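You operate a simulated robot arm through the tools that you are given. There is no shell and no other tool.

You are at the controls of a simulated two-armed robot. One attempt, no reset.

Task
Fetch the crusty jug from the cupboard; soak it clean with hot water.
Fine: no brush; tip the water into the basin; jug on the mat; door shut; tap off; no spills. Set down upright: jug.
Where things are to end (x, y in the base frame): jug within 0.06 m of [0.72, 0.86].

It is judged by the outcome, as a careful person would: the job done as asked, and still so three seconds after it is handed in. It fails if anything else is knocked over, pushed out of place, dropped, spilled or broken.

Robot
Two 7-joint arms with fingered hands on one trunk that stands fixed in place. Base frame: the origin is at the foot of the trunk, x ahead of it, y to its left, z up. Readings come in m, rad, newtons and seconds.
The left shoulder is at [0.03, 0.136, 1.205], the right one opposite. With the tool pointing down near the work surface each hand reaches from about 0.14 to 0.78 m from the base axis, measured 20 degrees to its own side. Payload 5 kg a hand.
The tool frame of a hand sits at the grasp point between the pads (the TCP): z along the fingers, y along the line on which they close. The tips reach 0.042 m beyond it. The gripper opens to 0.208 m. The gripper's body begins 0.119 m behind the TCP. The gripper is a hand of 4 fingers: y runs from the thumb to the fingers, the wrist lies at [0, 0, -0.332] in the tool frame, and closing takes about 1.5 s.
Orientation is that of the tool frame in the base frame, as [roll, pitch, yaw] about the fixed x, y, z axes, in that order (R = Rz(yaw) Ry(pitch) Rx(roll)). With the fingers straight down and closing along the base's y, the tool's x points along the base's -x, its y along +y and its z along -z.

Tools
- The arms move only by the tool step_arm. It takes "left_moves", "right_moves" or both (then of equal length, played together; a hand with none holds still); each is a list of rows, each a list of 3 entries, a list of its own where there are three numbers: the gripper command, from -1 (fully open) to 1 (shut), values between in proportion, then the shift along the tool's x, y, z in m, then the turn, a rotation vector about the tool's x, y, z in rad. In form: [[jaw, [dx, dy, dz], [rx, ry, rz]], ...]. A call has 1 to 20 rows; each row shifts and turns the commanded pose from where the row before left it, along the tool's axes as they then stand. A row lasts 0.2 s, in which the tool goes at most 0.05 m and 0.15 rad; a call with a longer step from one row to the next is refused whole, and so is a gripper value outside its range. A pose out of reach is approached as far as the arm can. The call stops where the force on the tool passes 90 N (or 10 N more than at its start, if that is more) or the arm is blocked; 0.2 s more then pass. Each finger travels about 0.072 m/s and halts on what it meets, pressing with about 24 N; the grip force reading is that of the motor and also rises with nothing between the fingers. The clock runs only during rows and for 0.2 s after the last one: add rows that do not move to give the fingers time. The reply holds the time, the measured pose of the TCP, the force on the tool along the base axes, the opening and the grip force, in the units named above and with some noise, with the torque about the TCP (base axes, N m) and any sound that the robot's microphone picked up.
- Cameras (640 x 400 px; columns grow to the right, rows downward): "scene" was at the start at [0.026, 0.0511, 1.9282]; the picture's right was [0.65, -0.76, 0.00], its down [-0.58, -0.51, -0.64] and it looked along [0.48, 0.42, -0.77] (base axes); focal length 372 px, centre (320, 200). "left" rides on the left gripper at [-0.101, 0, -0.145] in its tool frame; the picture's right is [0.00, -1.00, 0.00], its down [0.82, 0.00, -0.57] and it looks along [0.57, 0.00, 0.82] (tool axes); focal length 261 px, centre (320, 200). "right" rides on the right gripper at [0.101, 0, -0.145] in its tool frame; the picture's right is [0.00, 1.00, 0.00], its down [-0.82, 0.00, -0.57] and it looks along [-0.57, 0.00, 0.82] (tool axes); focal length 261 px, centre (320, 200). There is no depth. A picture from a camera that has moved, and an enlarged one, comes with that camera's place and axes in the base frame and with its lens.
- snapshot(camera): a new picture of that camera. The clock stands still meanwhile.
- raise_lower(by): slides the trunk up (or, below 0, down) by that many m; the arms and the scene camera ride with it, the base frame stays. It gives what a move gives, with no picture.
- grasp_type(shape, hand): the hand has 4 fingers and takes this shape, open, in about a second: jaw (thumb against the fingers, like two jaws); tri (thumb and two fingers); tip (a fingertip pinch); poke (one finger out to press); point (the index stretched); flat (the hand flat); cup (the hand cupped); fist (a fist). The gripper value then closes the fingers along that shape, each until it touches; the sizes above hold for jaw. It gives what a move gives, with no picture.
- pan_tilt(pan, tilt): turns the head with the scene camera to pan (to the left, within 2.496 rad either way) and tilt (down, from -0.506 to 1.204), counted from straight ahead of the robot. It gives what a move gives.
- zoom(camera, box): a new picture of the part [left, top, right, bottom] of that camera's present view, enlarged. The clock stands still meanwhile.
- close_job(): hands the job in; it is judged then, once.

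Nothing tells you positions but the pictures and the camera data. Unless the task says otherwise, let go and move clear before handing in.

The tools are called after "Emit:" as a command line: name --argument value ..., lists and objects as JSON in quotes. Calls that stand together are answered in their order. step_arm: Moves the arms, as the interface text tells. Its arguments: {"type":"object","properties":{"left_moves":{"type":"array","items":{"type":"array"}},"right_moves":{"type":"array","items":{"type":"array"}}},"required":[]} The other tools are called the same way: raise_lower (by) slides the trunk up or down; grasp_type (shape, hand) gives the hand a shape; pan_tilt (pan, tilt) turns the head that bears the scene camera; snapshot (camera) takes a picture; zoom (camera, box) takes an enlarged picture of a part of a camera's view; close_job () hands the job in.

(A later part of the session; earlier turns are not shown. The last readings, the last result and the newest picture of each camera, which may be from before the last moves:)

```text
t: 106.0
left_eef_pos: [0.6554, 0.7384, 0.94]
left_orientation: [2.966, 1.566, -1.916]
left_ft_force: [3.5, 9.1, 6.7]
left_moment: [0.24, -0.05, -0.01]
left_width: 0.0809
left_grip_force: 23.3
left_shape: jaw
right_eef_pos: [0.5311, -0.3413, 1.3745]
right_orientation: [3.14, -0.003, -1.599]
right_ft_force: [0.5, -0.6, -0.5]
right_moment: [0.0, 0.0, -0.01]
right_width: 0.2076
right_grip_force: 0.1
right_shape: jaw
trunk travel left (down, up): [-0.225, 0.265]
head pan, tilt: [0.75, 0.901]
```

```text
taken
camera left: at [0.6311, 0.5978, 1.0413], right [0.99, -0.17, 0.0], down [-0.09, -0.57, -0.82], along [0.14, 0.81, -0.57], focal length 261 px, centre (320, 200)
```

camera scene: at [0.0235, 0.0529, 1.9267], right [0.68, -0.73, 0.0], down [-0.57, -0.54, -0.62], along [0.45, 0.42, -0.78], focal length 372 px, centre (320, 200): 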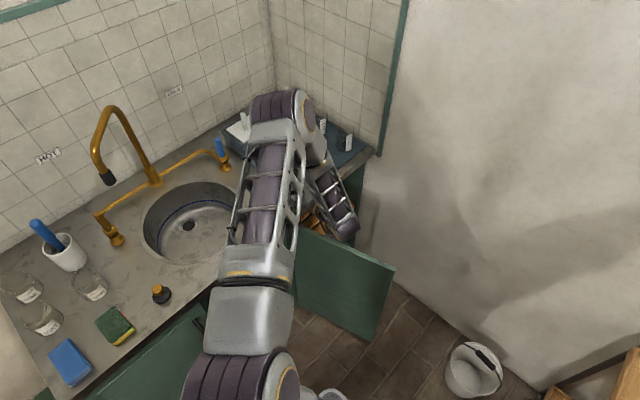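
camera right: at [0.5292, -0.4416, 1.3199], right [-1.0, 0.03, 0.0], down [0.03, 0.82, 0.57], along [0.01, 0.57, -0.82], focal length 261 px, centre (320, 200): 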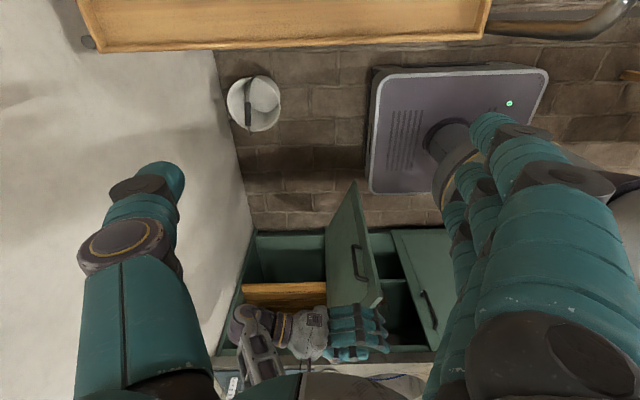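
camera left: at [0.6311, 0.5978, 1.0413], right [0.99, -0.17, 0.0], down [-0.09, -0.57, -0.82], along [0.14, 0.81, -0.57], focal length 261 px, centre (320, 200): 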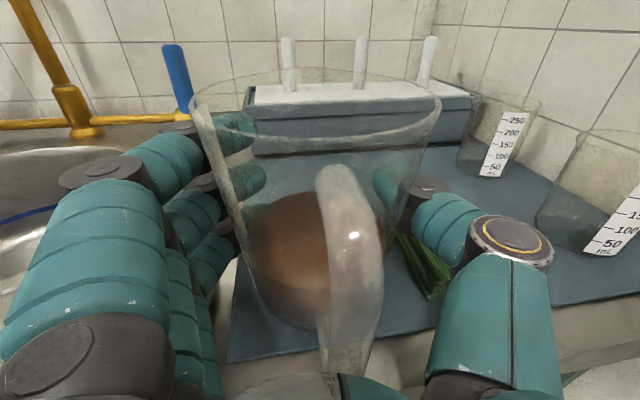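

Emit:
step_arm --left_moves '[[0.2, [0, 0, 0], [0, 0, 0]], [0.15, [0, 0, 0], [0, 0, 0]], [0.05, [0, 0, 0], [0, 0, 0]], [-0.1, [0, 0, 0], [0, 0, 0]], [-0.25, [0, 0, 0], [0, 0, 0]], [-0.4, [0, 0, 0], [0, 0, 0]], [-0.5, [0, 0, 0], [0, 0, 0]], [-0.5, [0, 0, 0], [0, 0, 0]]]'

Emit:
snapshot --camera "left"

```text
t: 107.8
left_eef_pos: [0.656, 0.7397, 0.9407]
left_orientation: [3.054, 1.568, -1.828]
left_ft_force: [0.8, -0.6, 3.0]
left_moment: [-0.16, 0.33, -0.01]
left_width: 0.1557
left_grip_force: 0.0
left_shape: jaw
right_eef_pos: [0.5312, -0.3417, 1.3742]
right_orientation: [3.138, 0.0, -1.598]
right_ft_force: [0.5, -0.2, -0.7]
right_moment: [-0.01, 0.03, -0.01]
right_width: 0.2079
right_grip_force: 0.1
right_shape: jaw
trunk travel left (down, up): [-0.225, 0.265]
head pan, tilt: [0.75, 0.901]
```

```text
taken
camera left: at [0.6312, 0.5978, 1.0421], right [0.99, -0.17, 0.0], down [-0.09, -0.56, -0.82], along [0.14, 0.81, -0.57], focal length 261 px, centre (320, 200)
```

left: 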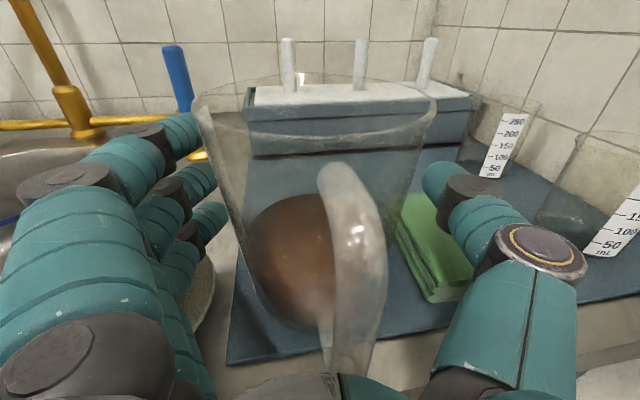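

The jug stands on the mat, released. A slight touch near the dish remains on the finger side, so I'll rise a little and draw the hand straight back.

Emit:
step_arm --left_moves '[[-0.5, [-0.01, 0, 0], [0, 0, 0]], [-0.5, [0, 0, -0.02], [0, 0, 0]], [-0.5, [0, 0, -0.035], [0, 0, 0]], [-0.5, [0, 0, -0.04], [0, 0, 0]], [-0.5, [0, 0, -0.04], [0, 0, 0]], [-0.5, [0, 0, -0.04], [0, 0, 0]], [-0.5, [0, 0, -0.03], [0, 0, 0]], [-0.5, [0, 0, 0], [0, 0, 0]]]'

Emit:
snapshot --camera "left"

Emit:
snapshot --camera "scene"

```text
t: 109.6
left_eef_pos: [0.6207, 0.5366, 0.9504]
left_orientation: [3.079, 1.57, -1.802]
left_ft_force: [1.2, 0.3, -0.1]
left_moment: [-0.02, 0.02, 0.0]
left_width: 0.1556
left_grip_force: 0.1
left_shape: jaw
right_eef_pos: [0.5314, -0.3413, 1.3747]
right_orientation: [3.137, -0.001, -1.598]
right_ft_force: [0.3, 0.7, 0.0]
right_moment: [0.01, 0.0, 0.0]
right_width: 0.2081
right_grip_force: 0.1
right_shape: jaw
trunk travel left (down, up): [-0.225, 0.265]
head pan, tilt: [0.75, 0.901]
```

```text
taken
camera left: at [0.5959, 0.3958, 1.0527], right [0.99, -0.17, 0.0], down [-0.09, -0.57, -0.82], along [0.14, 0.81, -0.57], focal length 261 px, centre (320, 200)
```

left: 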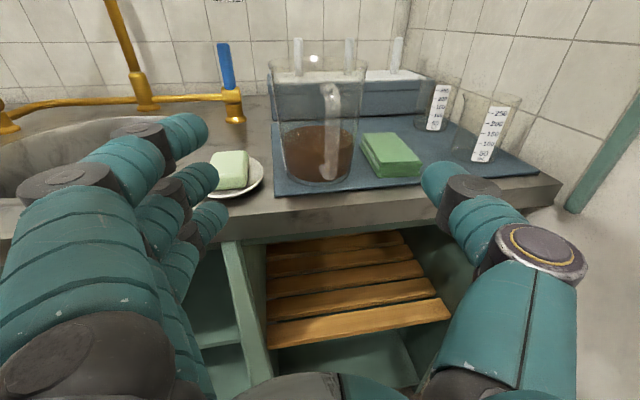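

```text
taken
camera scene: at [0.0232, 0.0531, 1.9267], right [0.68, -0.73, 0.0], down [-0.57, -0.53, -0.62], along [0.45, 0.42, -0.78], focal length 372 px, centre (320, 200)
```

scene: 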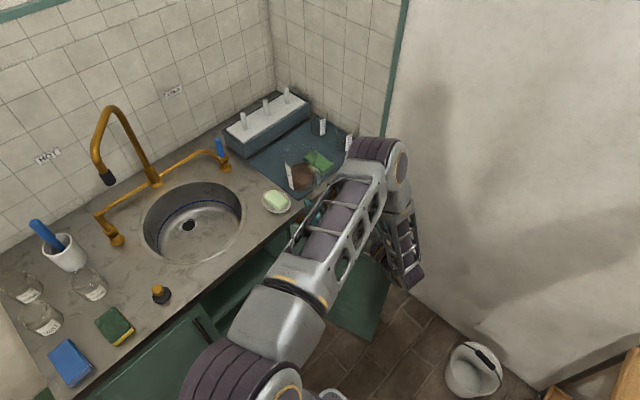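

The jug stands upright on the mat and soap, sponge and beakers are undisturbed. While the hand is free I'll shut the cupboard door: first close the fingers and turn the hand to point down on the door's outer side.

Emit:
step_arm --left_moves '[[1, [-0.03, 0, 0], [0, 0, 0]], [1, [0, 0, 0], [0, 0.1428, 0]], [1, [0, 0, 0], [0, 0.1428, 0]], [1, [0, 0, 0], [0, 0.1428, 0]], [1, [0, 0, 0], [0, 0.1428, 0]], [1, [0, 0, 0], [0, 0.1428, 0]], [1, [0, 0, 0], [0, 0.1428, 0]], [1, [0, 0, 0], [0, 0.1428, 0]], [1, [0, 0, 0], [0, 0.1428, 0]], [1, [0, 0, 0], [0, 0.1428, 0]], [1, [0, 0, 0], [0, 0.1428, 0]], [1, [0, 0, 0], [0, 0.1428, 0]], [1, [0.029, -0.033, 0], [0, 0, 0]], [1, [0.029, -0.033, 0], [0, 0, 0]], [1, [0.029, -0.033, 0], [0, 0, 0]], [1, [0.029, -0.033, 0], [0, 0, 0]], [1, [0, 0, 0], [0, 0, 0]]]'

Emit:
snapshot --camera "scene"

Emit:
snapshot --camera "right"

```text
t: 113.2
left_eef_pos: [0.7311, 0.4016, 0.9797]
left_orientation: [3.141, -0.002, -1.74]
left_ft_force: [-0.1, 1.2, 0.0]
left_moment: [-0.09, -0.04, -0.03]
left_width: 0.0
left_grip_force: 23.7
left_shape: jaw
right_eef_pos: [0.5303, -0.3401, 1.3754]
right_orientation: [3.138, -0.001, -1.599]
right_ft_force: [-2.0, 0.4, 0.1]
right_moment: [-0.11, -0.1, 0.0]
right_width: 0.2079
right_grip_force: 0.1
right_shape: jaw
trunk travel left (down, up): [-0.225, 0.265]
head pan, tilt: [0.75, 0.901]
```

```text
taken
camera scene: at [0.0218, 0.0541, 1.9267], right [0.68, -0.73, 0.0], down [-0.57, -0.54, -0.62], along [0.45, 0.42, -0.78], focal length 372 px, centre (320, 200)
```

scene: 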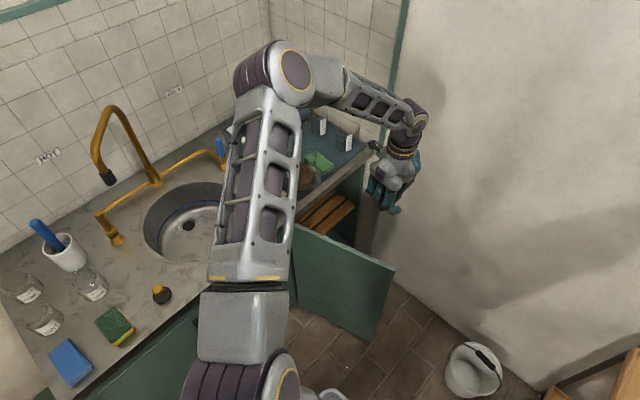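

```text
taken
camera right: at [0.5273, -0.4406, 1.5212], right [-1.0, 0.03, 0.0], down [0.03, 0.82, 0.57], along [0.02, 0.57, -0.82], focal length 261 px, centre (320, 200)
```

right: 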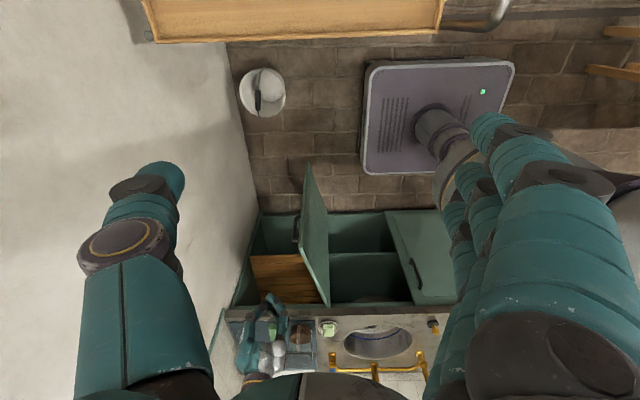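

The door stands open and the hand is on its outer side. I'll lower the fingers beside it and sweep toward −x to swing it shut.

Emit:
step_arm --left_moves '[[1, [0, 0, 0.042], [0, 0, 0]], [1, [0, 0, 0.042], [0, 0, 0]], [1, [0, 0, 0.042], [0, 0, 0]], [1, [0, 0, 0.042], [0, 0, 0]], [1, [0, 0, 0.042], [0, 0, 0]], [1, [0, 0, 0.042], [0, 0, 0]], [1, [0, 0, 0.038], [0, 0, 0]], [1, [0, 0, 0], [0, 0, 0]]]'

Emit:
snapshot --camera "right"

```text
t: 115.0
left_eef_pos: [0.7316, 0.4, 0.6917]
left_orientation: [3.14, 0.002, -1.741]
left_ft_force: [-0.6, -0.9, -0.2]
left_moment: [0.06, -0.02, 0.0]
left_width: 0.0002
left_grip_force: 23.8
left_shape: jaw
right_eef_pos: [0.5303, -0.3414, 1.3743]
right_orientation: [3.139, 0.0, -1.598]
right_ft_force: [-1.0, -0.7, 1.4]
right_moment: [0.03, 0.01, -0.01]
right_width: 0.2077
right_grip_force: 0.0
right_shape: jaw
trunk travel left (down, up): [-0.225, 0.265]
head pan, tilt: [0.75, 0.901]
```

```text
taken
camera right: at [0.528, -0.4426, 1.5203], right [-1.0, 0.03, 0.0], down [0.03, 0.82, 0.57], along [0.02, 0.57, -0.82], focal length 261 px, centre (320, 200)
```

right: 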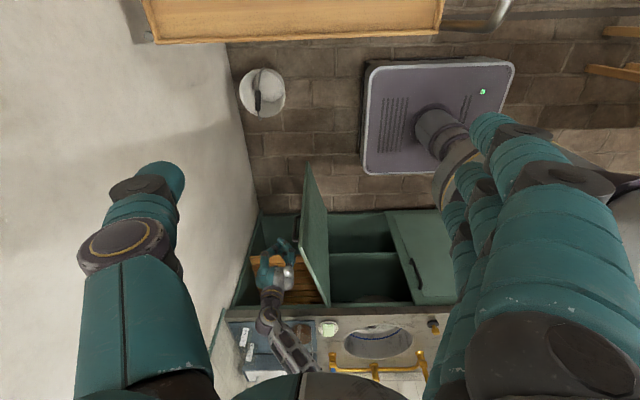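

Emit:
step_arm --left_moves '[[1, [0.007, 0.0394, 0], [0, 0, 0]], [1, [0.007, 0.0394, 0], [0, 0, 0]], [1, [0.007, 0.0394, 0], [0, 0, 0]], [1, [0.007, 0.0394, 0], [0, 0, 0]], [1, [0.007, 0.0394, 0], [0, 0, 0]], [1, [0.007, 0.0394, 0], [0, 0, 0]], [1, [0.007, 0.0394, 0], [0, 0, 0]], [1, [0.007, 0.0394, 0], [0, 0, 0]]]'

Emit:
snapshot --camera "right"

```text
t: 116.8
left_eef_pos: [0.4123, 0.3984, 0.6919]
left_orientation: [-3.141, -0.002, -1.743]
left_ft_force: [1.1, 0.6, 0.3]
left_moment: [0.02, 0.11, -0.05]
left_width: 0.0001
left_grip_force: 24.3
left_shape: jaw
right_eef_pos: [0.5299, -0.3411, 1.3763]
right_orientation: [3.139, -0.001, -1.599]
right_ft_force: [-0.9, 0.8, 0.5]
right_moment: [-0.02, -0.08, -0.02]
right_width: 0.2078
right_grip_force: 0.0
right_shape: jaw
trunk travel left (down, up): [-0.225, 0.265]
head pan, tilt: [0.75, 0.901]
```

```text
taken
camera right: at [0.5267, -0.4421, 1.521], right [-1.0, 0.03, 0.0], down [0.03, 0.82, 0.57], along [0.02, 0.57, -0.82], focal length 261 px, centre (320, 200)
```

right: 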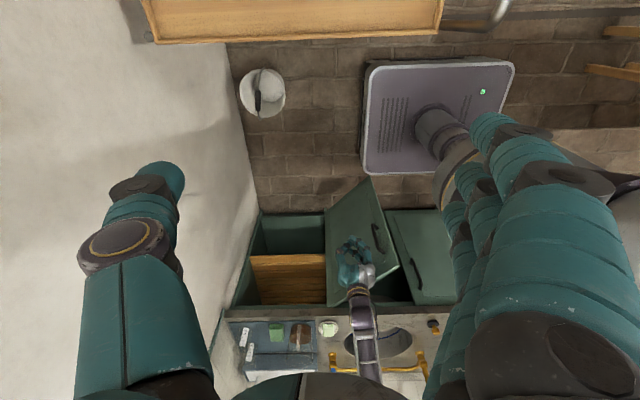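

The door has swung to about 40°. I'll push it further with a move toward −x and +y, stopping before the camera nears the counter edge.

Emit:
step_arm --left_moves '[[1, [-0.015, 0.03, 0], [0, 0, 0]], [1, [-0.015, 0.03, 0], [0, 0, 0]], [1, [-0.015, 0.03, 0], [0, 0, 0]], [1, [-0.035, 0.006, 0], [0, 0, 0]], [1, [-0.035, 0.006, 0], [0, 0, 0]], [1, [0, 0, 0], [0, 0, 0]]]'

Emit:
snapshot --camera "right"

```text
t: 118.2
left_eef_pos: [0.33, 0.5286, 0.691]
left_orientation: [-3.141, -0.001, -1.741]
left_ft_force: [-0.7, -5.8, 0.4]
left_moment: [0.92, -0.15, 0.0]
left_width: 0.0001
left_grip_force: 24.4
left_shape: jaw
right_eef_pos: [0.5324, -0.3412, 1.3746]
right_orientation: [3.139, -0.001, -1.599]
right_ft_force: [0.1, -0.3, -0.7]
right_moment: [0.02, 0.09, -0.01]
right_width: 0.208
right_grip_force: 0.0
right_shape: jaw
trunk travel left (down, up): [-0.225, 0.265]
head pan, tilt: [0.75, 0.901]
```

```text
taken
camera right: at [0.5289, -0.4428, 1.5198], right [-1.0, 0.03, 0.0], down [0.03, 0.82, 0.57], along [0.01, 0.57, -0.82], focal length 261 px, centre (320, 200)
```

right: 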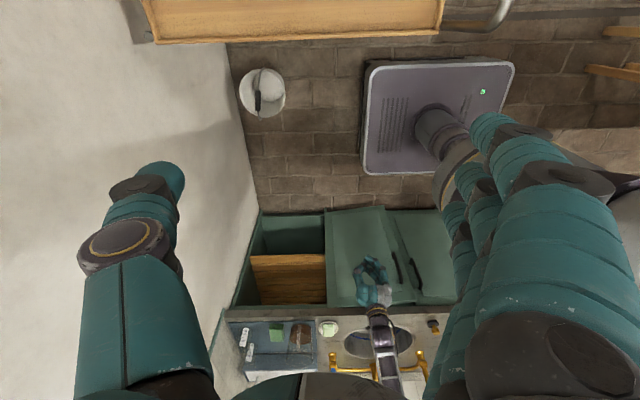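

The door is nearly shut; a light touch on the counter edge by the hand's camera side, so I'll back off, rise and turn the hand level to finish the push.

Emit:
step_arm --left_moves '[[1, [0.035, -0.006, 0], [0, 0, 0]], [1, [0.04, -0.007, 0], [0, 0, 0]], [1, [0.04, -0.007, 0], [0, 0, 0]], [1, [0, 0, -0.04], [0, 0, 0]], [1, [0, 0, -0.04], [0, 0, 0]], [1, [0, 0, -0.04], [0, 0, 0]], [1, [0, 0, -0.04], [0, 0, 0]], [1, [0, 0, 0], [0, 0, 0]]]'

Emit:
pan_tilt --pan 1.2 --tilt 0.95

Emit:
snapshot --camera "scene"

Emit:
zoom --camera "right" --box '[230, 190, 480, 390]'

```text
t: 120.0
left_eef_pos: [0.331, 0.4143, 0.8514]
left_orientation: [-3.141, -0.002, -1.741]
left_ft_force: [0.2, -0.2, -0.3]
left_moment: [-0.05, 0.04, 0.0]
left_width: 0.0001
left_grip_force: 24.2
left_shape: jaw
right_eef_pos: [0.5322, -0.3406, 1.3744]
right_orientation: [3.137, 0.0, -1.597]
right_ft_force: [0.6, 0.2, 0.5]
right_moment: [-0.06, 0.08, -0.02]
right_width: 0.208
right_grip_force: 0.1
right_shape: jaw
trunk travel left (down, up): [-0.225, 0.265]
head pan, tilt: [0.75, 0.901]
```

```text
t: 120.9
left_eef_pos: [0.3303, 0.4136, 0.8518]
left_orientation: [-3.141, -0.002, -1.74]
left_ft_force: [0.0, 0.0, 0.1]
left_moment: [0.0, 0.01, 0.03]
left_width: 0.0
left_grip_force: 23.4
left_shape: jaw
right_eef_pos: [0.5313, -0.3412, 1.3753]
right_orientation: [3.138, -0.001, -1.6]
right_ft_force: [-0.3, 1.1, -0.5]
right_moment: [-0.01, 0.01, -0.02]
right_width: 0.2078
right_grip_force: 0.0
right_shape: jaw
trunk travel left (down, up): [-0.225, 0.265]
head pan, tilt: [1.201, 0.949]
```

```text
taken
camera scene: at [-0.0053, 0.0688, 1.9231], right [0.93, -0.36, 0.0], down [-0.29, -0.76, -0.58], along [0.21, 0.54, -0.81], focal length 372 px, centre (320, 200)
```

scene: 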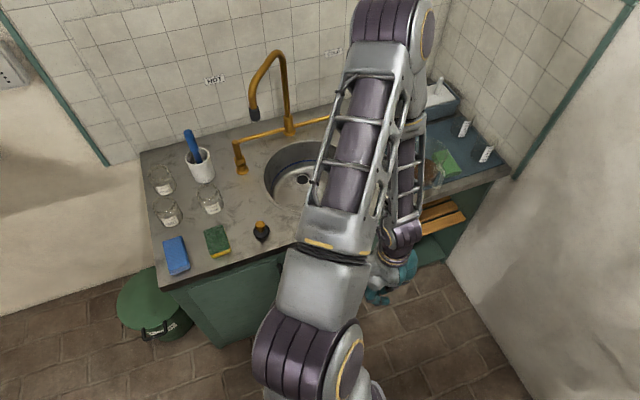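

```text
2.00 times, centred on (355, 290) of right
camera zoom: at [0.5287, -0.442, 1.5201], right [-1.0, 0.03, 0.0], down [0.03, 0.82, 0.57], along [0.02, 0.57, -0.82], focal length 521 px, centre (250, 20)
```

zoom: 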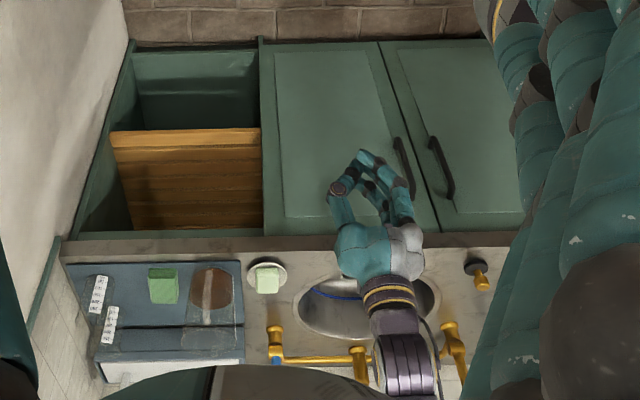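

The door looks shut or within a degree or two. I'll level the hand and give a light straight push to be sure.

Emit:
step_arm --left_moves '[[1, [0, 0, 0], [0, -0.1428, 0]], [1, [0, 0, 0], [0, -0.1428, 0]], [1, [0, 0, 0], [0, -0.1428, 0]], [1, [0, 0, 0], [0, -0.1428, 0]], [1, [0, 0, 0], [0, -0.1428, 0]], [1, [0, 0, 0], [0, -0.1428, 0]], [1, [0, 0, 0], [0, -0.1428, 0]], [1, [0, 0, 0], [0, -0.1428, 0]], [1, [0, 0, 0], [0, -0.1428, 0]], [1, [0, 0, 0], [0, -0.1428, 0]], [1, [0, 0, 0], [0, -0.1428, 0]], [1, [0.04, 0.01, 0.02], [0, 0, 0]], [1, [0.04, 0.01, 0.02], [0, 0, 0]], [1, [0.04, 0.01, 0.02], [0, 0, 0]], [1, [0.03, 0.01, 0.02], [0, 0, 0]], [1, [0, 0, 0], [0, 0, 0]]]'

Emit:
snapshot --camera "left"

Emit:
snapshot --camera "scene"

```text
t: 124.3
left_eef_pos: [0.3046, 0.4966, 0.7017]
left_orientation: [-2.145, 1.571, -0.748]
left_ft_force: [0.1, -0.7, 0.4]
left_moment: [-0.06, 0.02, 0.0]
left_width: 0.0
left_grip_force: 23.7
left_shape: jaw
right_eef_pos: [0.5309, -0.3447, 1.374]
right_orientation: [3.138, 0.003, -1.598]
right_ft_force: [0.7, -1.7, -0.3]
right_moment: [0.15, -0.03, 0.0]
right_width: 0.2078
right_grip_force: 0.1
right_shape: jaw
trunk travel left (down, up): [-0.225, 0.265]
head pan, tilt: [1.201, 0.949]
```

```text
taken
camera left: at [0.2799, 0.3557, 0.8032], right [0.99, -0.17, 0.0], down [-0.09, -0.56, -0.82], along [0.14, 0.81, -0.57], focal length 261 px, centre (320, 200)
```

left: 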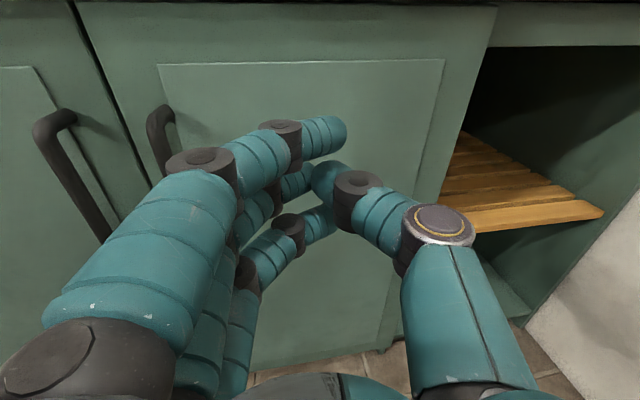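

```text
taken
camera scene: at [-0.0058, 0.0659, 1.9232], right [0.93, -0.36, 0.0], down [-0.29, -0.76, -0.58], along [0.21, 0.54, -0.81], focal length 372 px, centre (320, 200)
```

scene: 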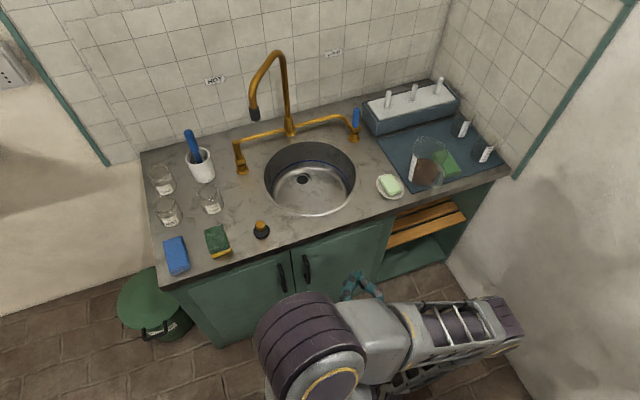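

Emit:
step_arm --left_moves '[[1, [0, 0, 0.035], [0, 0, 0]], [1, [0, 0, 0.035], [0, 0, 0]], [1, [0, 0, 0.03], [0, 0, 0]], [1, [0, 0, 0.008], [0, 0, 0]], [1, [0, 0, 0.006], [0, 0, 0]], [1, [0, 0, 0], [0, 0, 0]]]'

```text
t: 125.7
left_eef_pos: [0.3234, 0.6112, 0.7024]
left_orientation: [-3.091, 1.57, -1.689]
left_ft_force: [0.1, -0.5, 0.1]
left_moment: [0.01, 0.03, 0.03]
left_width: 0.0
left_grip_force: 23.8
left_shape: jaw
right_eef_pos: [0.5307, -0.3425, 1.374]
right_orientation: [3.139, 0.0, -1.599]
right_ft_force: [0.7, -0.5, -0.5]
right_moment: [-0.03, 0.0, -0.03]
right_width: 0.2077
right_grip_force: 0.1
right_shape: jaw
trunk travel left (down, up): [-0.225, 0.265]
head pan, tilt: [1.201, 0.949]
```

Emit:
step_arm --left_moves '[[1, [0, 0, 0.006], [0, 0, 0]], [1, [0, 0, 0.006], [0, 0, 0]], [1, [0, 0, 0.006], [0, 0, 0]], [1, [0, 0, 0], [0, 0, 0]]]'

Emit:
snapshot --camera "left"

```text
t: 126.8
left_eef_pos: [0.3223, 0.6206, 0.6991]
left_orientation: [2.878, 1.562, -2.002]
left_ft_force: [-6.3, -71.1, 16.5]
left_moment: [1.74, -0.08, 0.18]
left_width: 0.0
left_grip_force: 24.3
left_shape: jaw
right_eef_pos: [0.5328, -0.3415, 1.3743]
right_orientation: [3.137, 0.003, -1.597]
right_ft_force: [0.8, 0.8, -0.3]
right_moment: [-0.15, 0.09, 0.01]
right_width: 0.2079
right_grip_force: 0.0
right_shape: jaw
trunk travel left (down, up): [-0.225, 0.265]
head pan, tilt: [1.201, 0.949]
stopped in row 4 (left hand): the force on the tool passed its limit at 92 N (the readings are from after the stop); the commanded pose is now the measured one
```

```text
taken
camera left: at [0.2997, 0.48, 0.8008], right [0.99, -0.17, 0.0], down [-0.09, -0.57, -0.82], along [0.14, 0.8, -0.58], focal length 261 px, centre (320, 200)
```

left: 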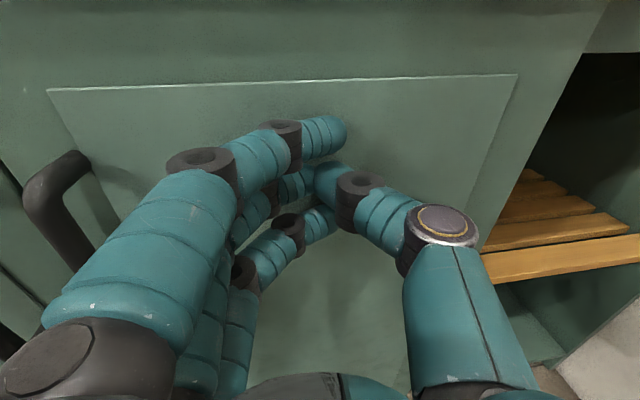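

The door is firmly against its stop: shut. I'll back away and rise to look closely at the tap's hot lever and spout.

Emit:
step_arm --left_moves '[[1, [0, 0, -0.03], [0, 0, 0]], [1, [0, 0, -0.045], [0, 0, 0]], [1, [0, 0, -0.045], [0, 0, 0]], [1, [-0.045, 0, 0], [0, 0, 0]], [1, [-0.045, 0, 0], [0, 0, 0]], [1, [-0.045, 0, 0], [0, 0, 0]], [1, [-0.045, 0, 0], [0, 0, 0]], [1, [-0.045, 0, 0], [0, 0, 0]], [1, [-0.045, 0, 0], [0, 0, 0]], [1, [-0.045, 0, 0], [0, 0, 0]], [1, [-0.045, 0, 0], [0, 0, 0]], [1, [-0.045, 0, 0], [-0.087, 0, 0]], [1, [-0.045, 0, 0], [-0.087, 0, 0]], [1, [0, 0.04, 0.02], [0, 0, 0]], [1, [0, 0.04, 0.02], [0, 0, 0]], [1, [0, 0.04, 0.02], [0, 0, 0]], [1, [0, 0, 0], [0, 0, 0]]]'

Emit:
snapshot --camera "left"

Emit:
snapshot --camera "scene"

```text
t: 130.4
left_eef_pos: [0.2337, 0.5744, 1.0944]
left_orientation: [2.549, 1.566, -2.154]
left_ft_force: [-0.1, 0.0, -0.4]
left_moment: [0.0, 0.04, -0.01]
left_width: 0.0
left_grip_force: 23.6
left_shape: jaw
left hand out of reach, approached as far as the arm can: row 14, 15, 16
right_eef_pos: [0.5322, -0.3401, 1.3733]
right_orientation: [3.138, 0.002, -1.598]
right_ft_force: [-0.2, -0.3, 0.5]
right_moment: [0.06, -0.01, -0.06]
right_width: 0.2077
right_grip_force: 0.1
right_shape: jaw
trunk travel left (down, up): [-0.225, 0.265]
head pan, tilt: [1.201, 0.949]
```

```text
taken
camera left: at [0.2358, 0.4306, 1.1965], right [1.0, 0.01, 0.0], down [0.01, -0.57, -0.82], along [-0.01, 0.82, -0.57], focal length 261 px, centre (320, 200)
```

left: 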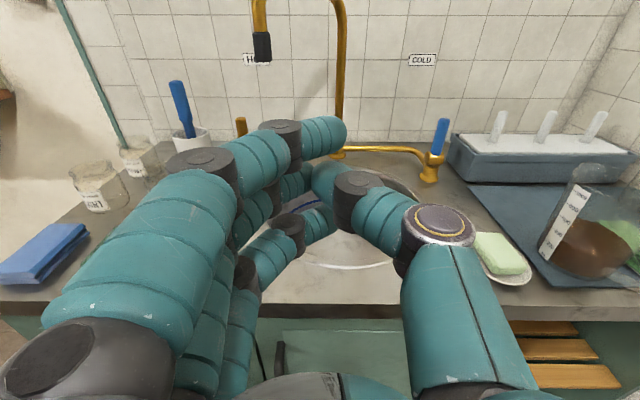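

```text
taken
camera scene: at [-0.0056, 0.0672, 1.9232], right [0.93, -0.36, 0.0], down [-0.29, -0.76, -0.58], along [0.21, 0.54, -0.81], focal length 372 px, centre (320, 200)
```

scene: 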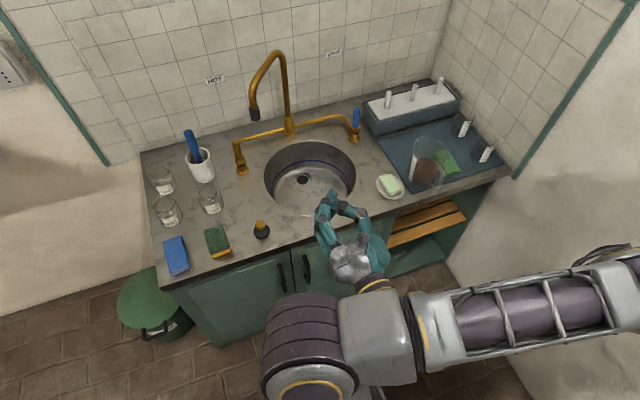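

Now I want a close look at the hot lever. I'll open the hand for a clear view and turn it to point toward the lever.

Emit:
step_arm --left_moves '[[-1, [0, 0, 0], [-0.13, 0, 0]], [-1, [0, 0, 0], [-0.13, 0, 0]], [-1, [0, 0, 0], [-0.13, 0, 0]], [-1, [0, 0, 0], [-0.13, 0, 0]], [-1, [0.004, -0.004, 0.035], [0, 0, 0]], [-1, [0.004, -0.004, 0.035], [0, 0, 0]], [-1, [0.004, -0.004, 0.035], [0, 0, 0]], [-1, [0.004, -0.004, 0.035], [0, 0, 0]], [-1, [0.004, -0.004, 0.035], [0, 0, 0]], [-1, [0, 0, 0], [0, 0, 0]]]'

Emit:
snapshot --camera "left"

Emit:
snapshot --camera "scene"

```text
t: 132.6
left_eef_pos: [0.1646, 0.7355, 1.0736]
left_orientation: [2.267, 1.564, -1.918]
left_ft_force: [1.0, -0.3, 0.1]
left_moment: [0.01, -0.01, -0.04]
left_width: 0.208
left_grip_force: 0.0
left_shape: jaw
right_eef_pos: [0.5326, -0.3412, 1.3736]
right_orientation: [3.139, 0.002, -1.598]
right_ft_force: [0.8, 0.2, -0.9]
right_moment: [0.07, 0.03, 0.01]
right_width: 0.208
right_grip_force: 0.0
right_shape: jaw
trunk travel left (down, up): [-0.225, 0.265]
head pan, tilt: [1.201, 0.949]
```

```text
taken
camera left: at [0.2379, 0.6111, 1.1757], right [0.86, 0.5, 0.0], down [0.29, -0.5, -0.82], along [-0.41, 0.71, -0.58], focal length 261 px, centre (320, 200)
```

left: 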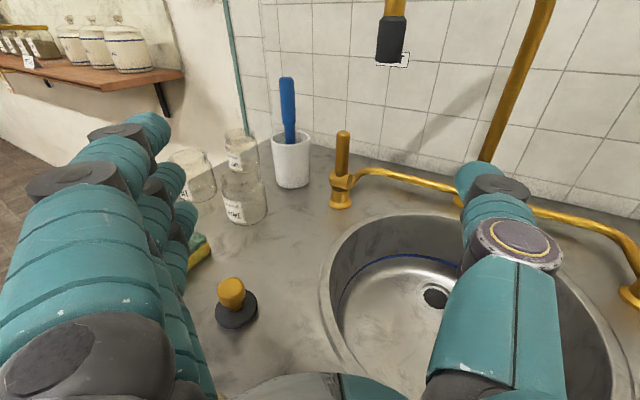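

```text
taken
camera scene: at [-0.0054, 0.0671, 1.9232], right [0.93, -0.36, 0.0], down [-0.29, -0.76, -0.58], along [0.21, 0.54, -0.81], focal length 372 px, centre (320, 200)
```

scene: 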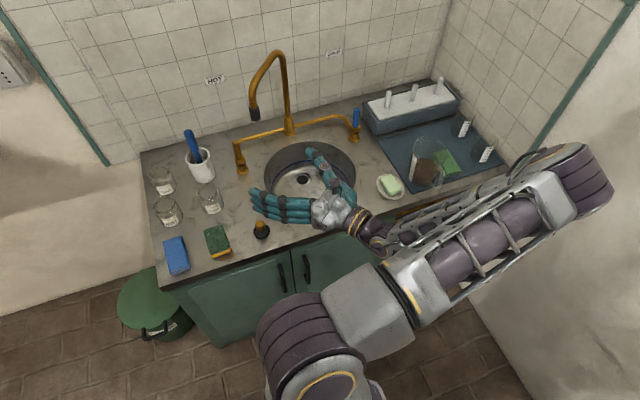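

Emit:
zoom --camera "left" --box '[290, 100, 450, 230]'

Emit:
zoom --camera "left" --box '[340, 0, 580, 180]'

Emit:
zoom --camera "left" --box '[180, 250, 300, 350]'

```text
3.08 times, centred on (370, 165) of left
camera zoom: at [0.2379, 0.6111, 1.1757], right [0.86, 0.5, 0.0], down [0.29, -0.5, -0.82], along [-0.41, 0.71, -0.58], focal length 802 px, centre (166, 308)
```

zoom: 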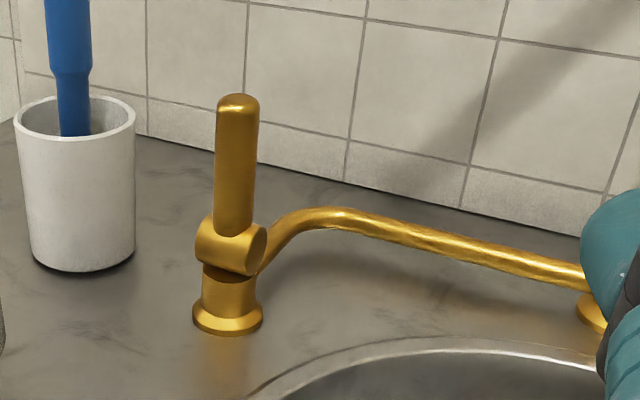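

```text
2.22 times, centred on (460, 90) of left
camera zoom: at [0.2379, 0.6111, 1.1757], right [0.86, 0.5, 0.0], down [0.29, -0.5, -0.82], along [-0.41, 0.71, -0.58], focal length 579 px, centre (9, 444)
```

zoom: 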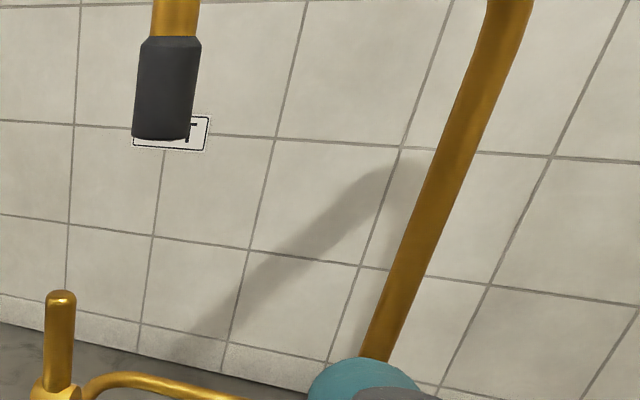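

```text
4.00 times, centred on (240, 300) of left
camera zoom: at [0.2379, 0.6111, 1.1757], right [0.86, 0.5, 0.0], down [0.29, -0.5, -0.82], along [-0.41, 0.71, -0.58], focal length 1043 px, centre (640, -200)
```

zoom: 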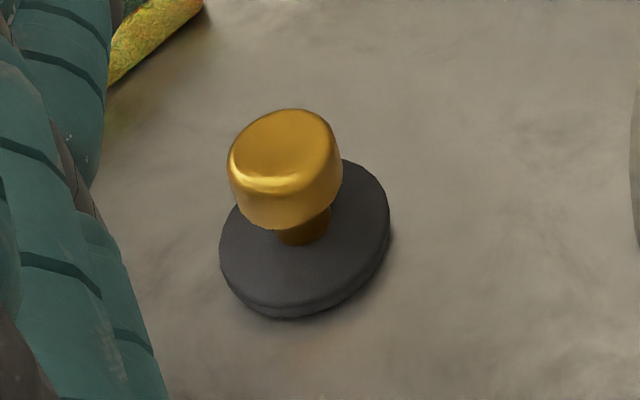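

The hot lever is a brass stick on a horizontal barrel (axis along x) at about (0.055, 1.01), top near z 1.015: it should tip forward to open. First I'll regrasp the jug at a slant so I can lower it into the basin; moving the hand back over that side and pitching it down.

Emit:
step_arm --left_moves '[[-0.6, [-0.0033, -0.022, -0.0364], [0, 0, 0]], [-0.6, [-0.0033, -0.022, -0.0364], [0, 0, 0]], [-0.6, [-0.0033, -0.022, -0.0364], [0, 0, 0]], [-0.6, [-0.0033, -0.022, -0.0364], [0, 0, 0]], [-0.6, [-0.0033, -0.022, -0.0364], [0, 0, 0]], [-0.6, [-0.0033, -0.022, -0.0364], [0, 0, 0]], [-0.6, [-0.0033, -0.022, -0.0364], [0, 0, 0]], [-0.6, [-0.0033, -0.022, -0.0364], [0, 0, 0]], [-0.6, [-0.0033, -0.022, -0.0364], [0, 0, 0]], [-0.6, [0, 0, 0], [0.14, 0, 0]], [-0.6, [0, 0, 0], [0.14, 0, 0]], [-0.6, [0, 0, 0], [0.14, 0, 0]], [-0.6, [0, 0, 0], [0.14, 0, 0]], [-0.6, [0, 0, 0], [0.14, 0, 0]], [-0.6, [0, 0, 0], [0, 0.1455, 0]], [-0.6, [0, 0, 0], [0, 0.1455, 0]], [-0.6, [0, 0, 0], [0, 0.1455, 0]], [-0.6, [0, 0, 0], [0, 0.1455, 0]], [-0.6, [0, 0, 0], [0, 0.1455, 0]], [-0.6, [0, 0, 0], [0, 0.1455, 0]]]'

Emit:
snapshot --camera "left"

Emit:
snapshot --camera "scene"

```text
t: 136.8
left_eef_pos: [0.4985, 0.5533, 1.1037]
left_orientation: [3.139, 0.686, -1.746]
left_ft_force: [-1.0, 0.4, 0.2]
left_moment: [-0.03, -0.05, -0.06]
left_width: 0.1665
left_grip_force: 0.0
left_shape: jaw
right_eef_pos: [0.5299, -0.3389, 1.3754]
right_orientation: [3.139, 0.0, -1.6]
right_ft_force: [0.1, -0.1, 1.7]
right_moment: [-0.08, -0.12, 0.02]
right_width: 0.2079
right_grip_force: 0.1
right_shape: jaw
trunk travel left (down, up): [-0.225, 0.265]
head pan, tilt: [1.201, 0.949]
```

```text
taken
camera left: at [0.4965, 0.5407, 1.2797], right [0.99, -0.17, 0.0], down [-0.17, -0.98, -0.08], along [0.02, 0.08, -1.0], focal length 261 px, centre (320, 200)
```

left: 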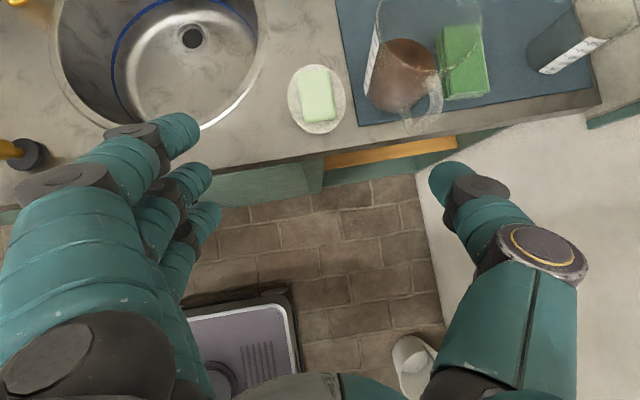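

```text
taken
camera scene: at [-0.0072, 0.0701, 1.923], right [0.93, -0.36, 0.0], down [-0.29, -0.76, -0.58], along [0.21, 0.54, -0.81], focal length 372 px, centre (320, 200)
```

scene: 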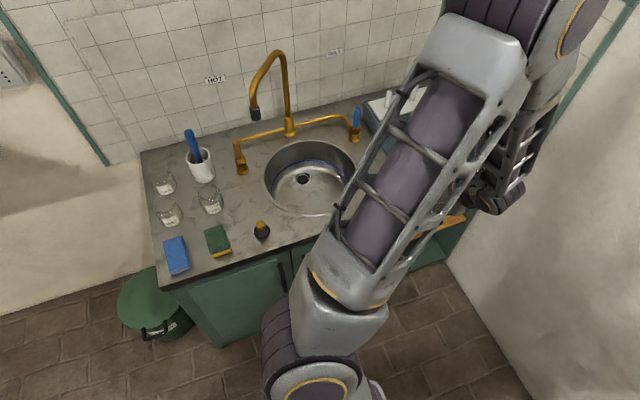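

Emit:
zoom --camera "left" --box '[340, 0, 520, 150]'

```text
2.67 times, centred on (430, 75) of left
camera zoom: at [0.4965, 0.5407, 1.2797], right [0.99, -0.17, 0.0], down [-0.17, -0.98, -0.08], along [0.02, 0.08, -1.0], focal length 695 px, centre (27, 533)
```

zoom: 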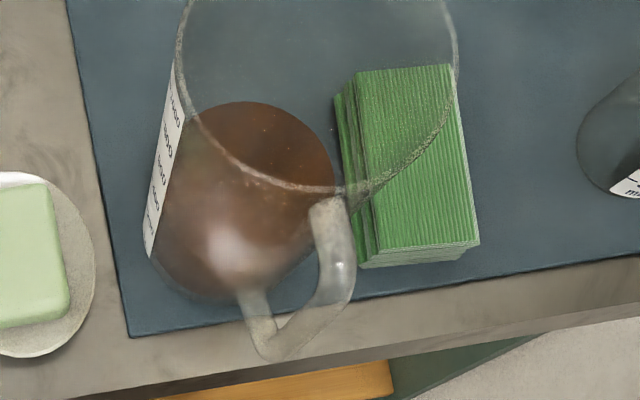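

The jug's rim centre is near (0.657, 0.743) with its handle straight toward me. I'll line up above it at the slant.

Emit:
step_arm --left_moves '[[-0.6, [0, 0, 0], [-0.055, 0, -0.0675]], [-0.6, [0, 0, 0], [-0.055, 0, -0.0675]], [-0.6, [-0.01, -0.0317, 0.0174], [0, 0, 0]], [-0.6, [-0.01, -0.0317, 0.0174], [0, 0, 0]], [-0.6, [-0.01, -0.0317, 0.0174], [0, 0, 0]], [-0.6, [-0.01, -0.0317, 0.0174], [0, 0, 0]], [-0.6, [-0.01, -0.0317, 0.0174], [0, 0, 0]], [-0.6, [0, 0, 0], [0, 0, 0]]]'

Emit:
snapshot --camera "left"

Emit:
snapshot --camera "scene"

```text
t: 138.6
left_eef_pos: [0.6562, 0.6448, 1.0689]
left_orientation: [-3.142, 0.688, -1.568]
left_ft_force: [-0.8, -0.7, 0.4]
left_moment: [-0.03, -0.07, -0.03]
left_width: 0.1668
left_grip_force: 0.1
left_shape: jaw
right_eef_pos: [0.5318, -0.3406, 1.3746]
right_orientation: [3.138, 0.0, -1.596]
right_ft_force: [0.4, -0.2, 0.7]
right_moment: [0.09, -0.05, -0.01]
right_width: 0.2078
right_grip_force: 0.0
right_shape: jaw
trunk travel left (down, up): [-0.225, 0.265]
head pan, tilt: [1.201, 0.949]
```

```text
taken
camera left: at [0.6568, 0.6319, 1.2446], right [1.0, 0.01, 0.0], down [0.01, -1.0, -0.08], along [0.0, 0.08, -1.0], focal length 261 px, centre (320, 200)
```

left: 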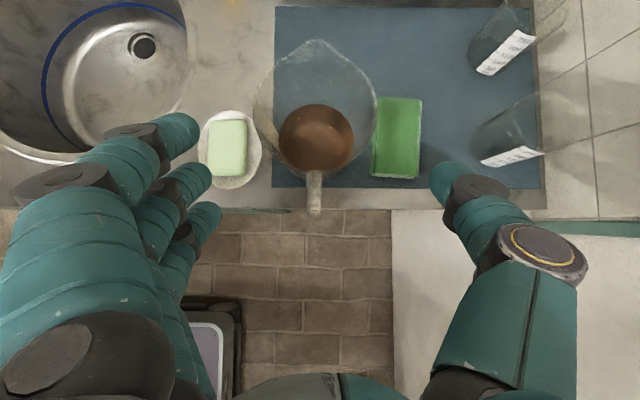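

```text
taken
camera scene: at [-0.0068, 0.0677, 1.9232], right [0.93, -0.36, 0.0], down [-0.29, -0.76, -0.58], along [0.21, 0.54, -0.81], focal length 372 px, centre (320, 200)
```

scene: 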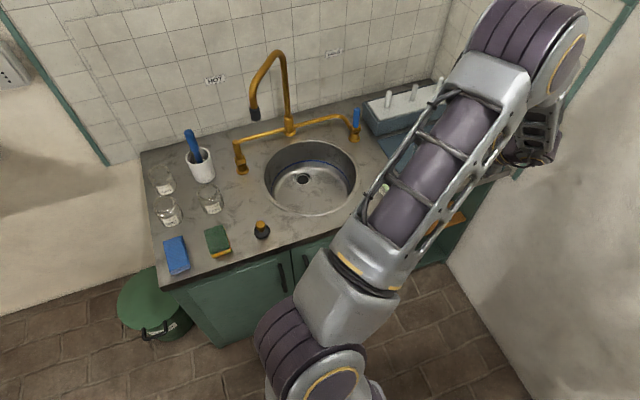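

A clear top view: jug rim centre near (0.652, 0.738), pour lip away from me, handle toward me. I'll advance along the slant so the fingers straddle it.

Emit:
step_arm --left_moves '[[-0.6, [0, 0.004, 0.035], [0, 0, 0]], [-0.6, [0, 0, 0.035], [0, 0, 0]], [-0.6, [0, 0, 0.035], [0, 0, 0]], [-0.6, [0, 0, 0.025], [0, 0, 0]], [-0.6, [0, 0, 0.02], [0, 0, 0]], [-0.6, [0, 0, 0], [0, 0, 0]]]'

Emit:
snapshot --camera "left"

```text
t: 140.0
left_eef_pos: [0.6545, 0.7431, 0.9529]
left_orientation: [3.141, 0.689, -1.569]
left_ft_force: [-0.4, -0.6, 0.5]
left_moment: [-0.01, 0.02, -0.02]
left_width: 0.1664
left_grip_force: 0.1
left_shape: jaw
right_eef_pos: [0.5308, -0.3402, 1.3737]
right_orientation: [3.139, 0.0, -1.598]
right_ft_force: [-0.1, 0.5, -0.3]
right_moment: [-0.01, -0.02, -0.01]
right_width: 0.2077
right_grip_force: 0.1
right_shape: jaw
trunk travel left (down, up): [-0.225, 0.265]
head pan, tilt: [1.201, 0.949]
```

```text
taken
camera left: at [0.6543, 0.7289, 1.1291], right [1.0, 0.0, 0.0], down [0.0, -1.0, -0.08], along [0.0, 0.08, -1.0], focal length 261 px, centre (320, 200)
```

left: 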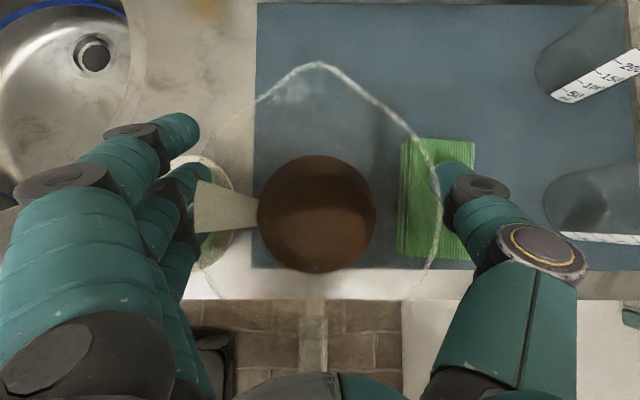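

The jug is centred between thumb and fingers. Closing.

Emit:
step_arm --left_moves '[[-0.3, [0, 0, 0], [0, 0, 0]], [-0.2, [0, 0, 0], [0, 0, 0]], [-0.1, [0, 0, 0], [0, 0, 0]], [0.0, [0, 0, 0], [0, 0, 0]], [0.3, [0, 0, 0], [0, 0, 0]], [0.6, [0, 0, 0], [0, 0, 0]], [0.8, [0, 0, 0], [0, 0, 0]]]'

Emit:
snapshot --camera "left"

```text
t: 141.6
left_eef_pos: [0.6542, 0.7437, 0.9531]
left_orientation: [3.141, 0.688, -1.57]
left_ft_force: [-0.9, 1.6, -0.2]
left_moment: [0.0, 0.13, -0.07]
left_width: 0.0813
left_grip_force: 23.9
left_shape: jaw
right_eef_pos: [0.5318, -0.3393, 1.3748]
right_orientation: [3.137, 0.001, -1.597]
right_ft_force: [0.3, -0.6, -0.4]
right_moment: [-0.04, 0.0, 0.0]
right_width: 0.2079
right_grip_force: 0.0
right_shape: jaw
trunk travel left (down, up): [-0.225, 0.265]
head pan, tilt: [1.201, 0.949]
```

```text
taken
camera left: at [0.6544, 0.7297, 1.1285], right [1.0, 0.0, 0.0], down [0.01, -1.0, -0.08], along [0.0, 0.08, -1.0], focal length 261 px, centre (320, 200)
```

left: 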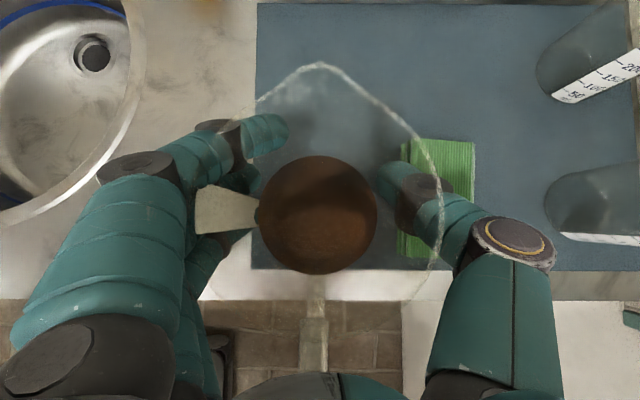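

Gripped. I'll lift straight up and check that it hangs upright.

Emit:
step_arm --left_moves '[[0.8, [-0.0095, 0, -0.0116], [0, 0, 0]], [0.8, [-0.0158, 0, -0.0194], [0, 0, 0]], [0.8, [-0.0158, 0, -0.0194], [0, 0, 0]], [0.8, [-0.0158, 0, -0.0194], [0, 0, 0]], [0.8, [-0.0158, 0, -0.0194], [0, 0, 0]], [0.8, [0, 0, 0], [0, 0, 0]]]'

Emit:
snapshot --camera "left"

Emit:
snapshot --camera "scene"

```text
t: 143.0
left_eef_pos: [0.654, 0.7416, 1.0671]
left_orientation: [3.139, 0.689, -1.572]
left_ft_force: [-0.6, -0.2, -6.1]
left_moment: [0.11, 0.0, 0.0]
left_width: 0.0804
left_grip_force: 23.7
left_shape: jaw
right_eef_pos: [0.5326, -0.3389, 1.3741]
right_orientation: [3.135, 0.0, -1.597]
right_ft_force: [-0.5, 0.3, -0.3]
right_moment: [-0.02, 0.05, -0.02]
right_width: 0.2079
right_grip_force: 0.0
right_shape: jaw
trunk travel left (down, up): [-0.225, 0.265]
head pan, tilt: [1.201, 0.949]
```

```text
taken
camera left: at [0.6546, 0.7289, 1.2433], right [1.0, 0.0, 0.0], down [0.0, -1.0, -0.08], along [0.0, 0.08, -1.0], focal length 261 px, centre (320, 200)
```

left: 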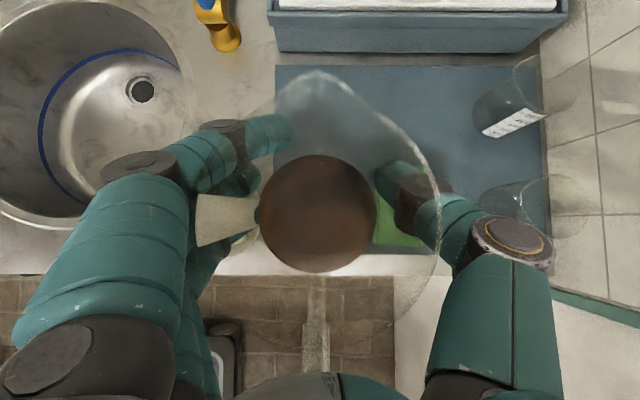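

```text
taken
camera scene: at [-0.0044, 0.0696, 1.923], right [0.93, -0.36, 0.0], down [-0.29, -0.76, -0.58], along [0.21, 0.54, -0.81], focal length 372 px, centre (320, 200)
```

scene: 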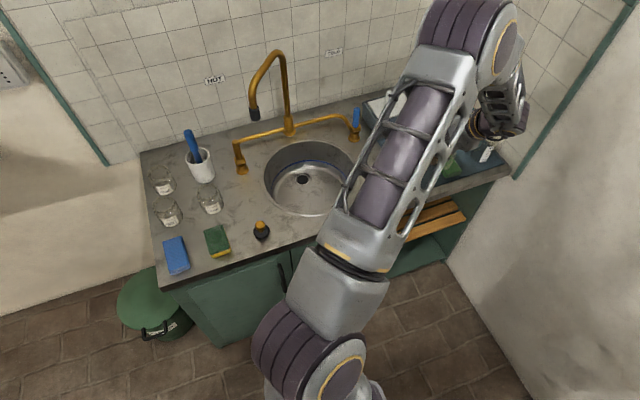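

The jug hangs steady and upright. I'll carry it over the basin centre.

Emit:
step_arm --left_moves '[[0.8, [-0.0122, 0.0371, 0.01], [0, 0, 0]], [0.8, [-0.0122, 0.0371, 0.01], [0, 0, 0]], [0.8, [-0.0122, 0.0371, 0.01], [0, 0, 0]], [0.8, [-0.0122, 0.0371, 0.01], [0, 0, 0]], [0.8, [-0.0122, 0.0371, 0.01], [0, 0, 0]], [0.8, [-0.0122, 0.0371, 0.01], [0, 0, 0]], [0.8, [-0.0122, 0.0371, 0.01], [0, 0, 0]], [0.8, [-0.0122, 0.0371, 0.01], [0, 0, 0]], [0.8, [-0.0122, 0.0371, 0.01], [0, 0, 0]], [0.8, [-0.0122, 0.0371, 0.01], [0, 0, 0]], [0.8, [0, 0, 0], [0, 0, 0]]]'

Emit:
snapshot --camera "left"

Emit:
snapshot --camera "scene"

```text
t: 145.4
left_eef_pos: [0.2825, 0.8991, 1.0674]
left_orientation: [3.139, 0.688, -1.569]
left_ft_force: [-0.7, 0.2, -5.3]
left_moment: [0.14, 0.06, 0.02]
left_width: 0.0798
left_grip_force: 23.2
left_shape: jaw
right_eef_pos: [0.5337, -0.3408, 1.3728]
right_orientation: [3.137, 0.0, -1.598]
right_ft_force: [0.7, 0.1, -1.4]
right_moment: [0.01, 0.08, 0.01]
right_width: 0.2079
right_grip_force: 0.0
right_shape: jaw
trunk travel left (down, up): [-0.225, 0.265]
head pan, tilt: [1.201, 0.949]
```

```text
taken
camera left: at [0.2831, 0.8859, 1.2433], right [1.0, 0.0, 0.0], down [0.0, -1.0, -0.08], along [0.0, 0.08, -1.0], focal length 261 px, centre (320, 200)
```

left: 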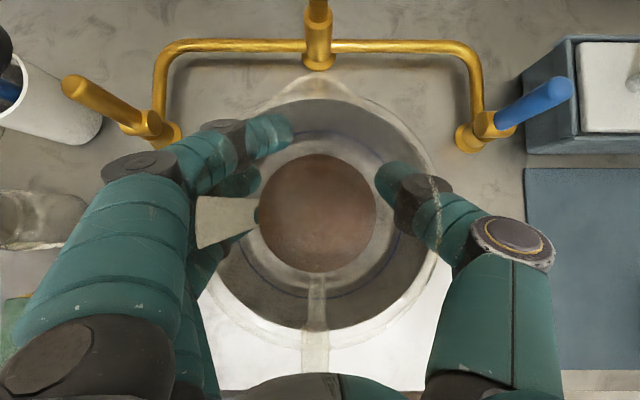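

```text
taken
camera scene: at [-0.0037, 0.0684, 1.9231], right [0.93, -0.36, 0.0], down [-0.29, -0.76, -0.58], along [0.21, 0.54, -0.81], focal length 372 px, centre (320, 200)
```

scene: 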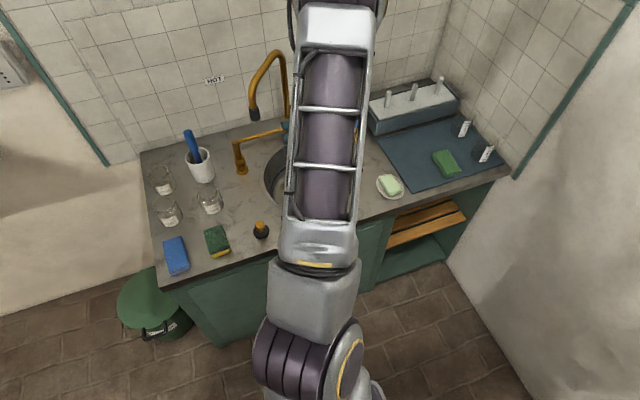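

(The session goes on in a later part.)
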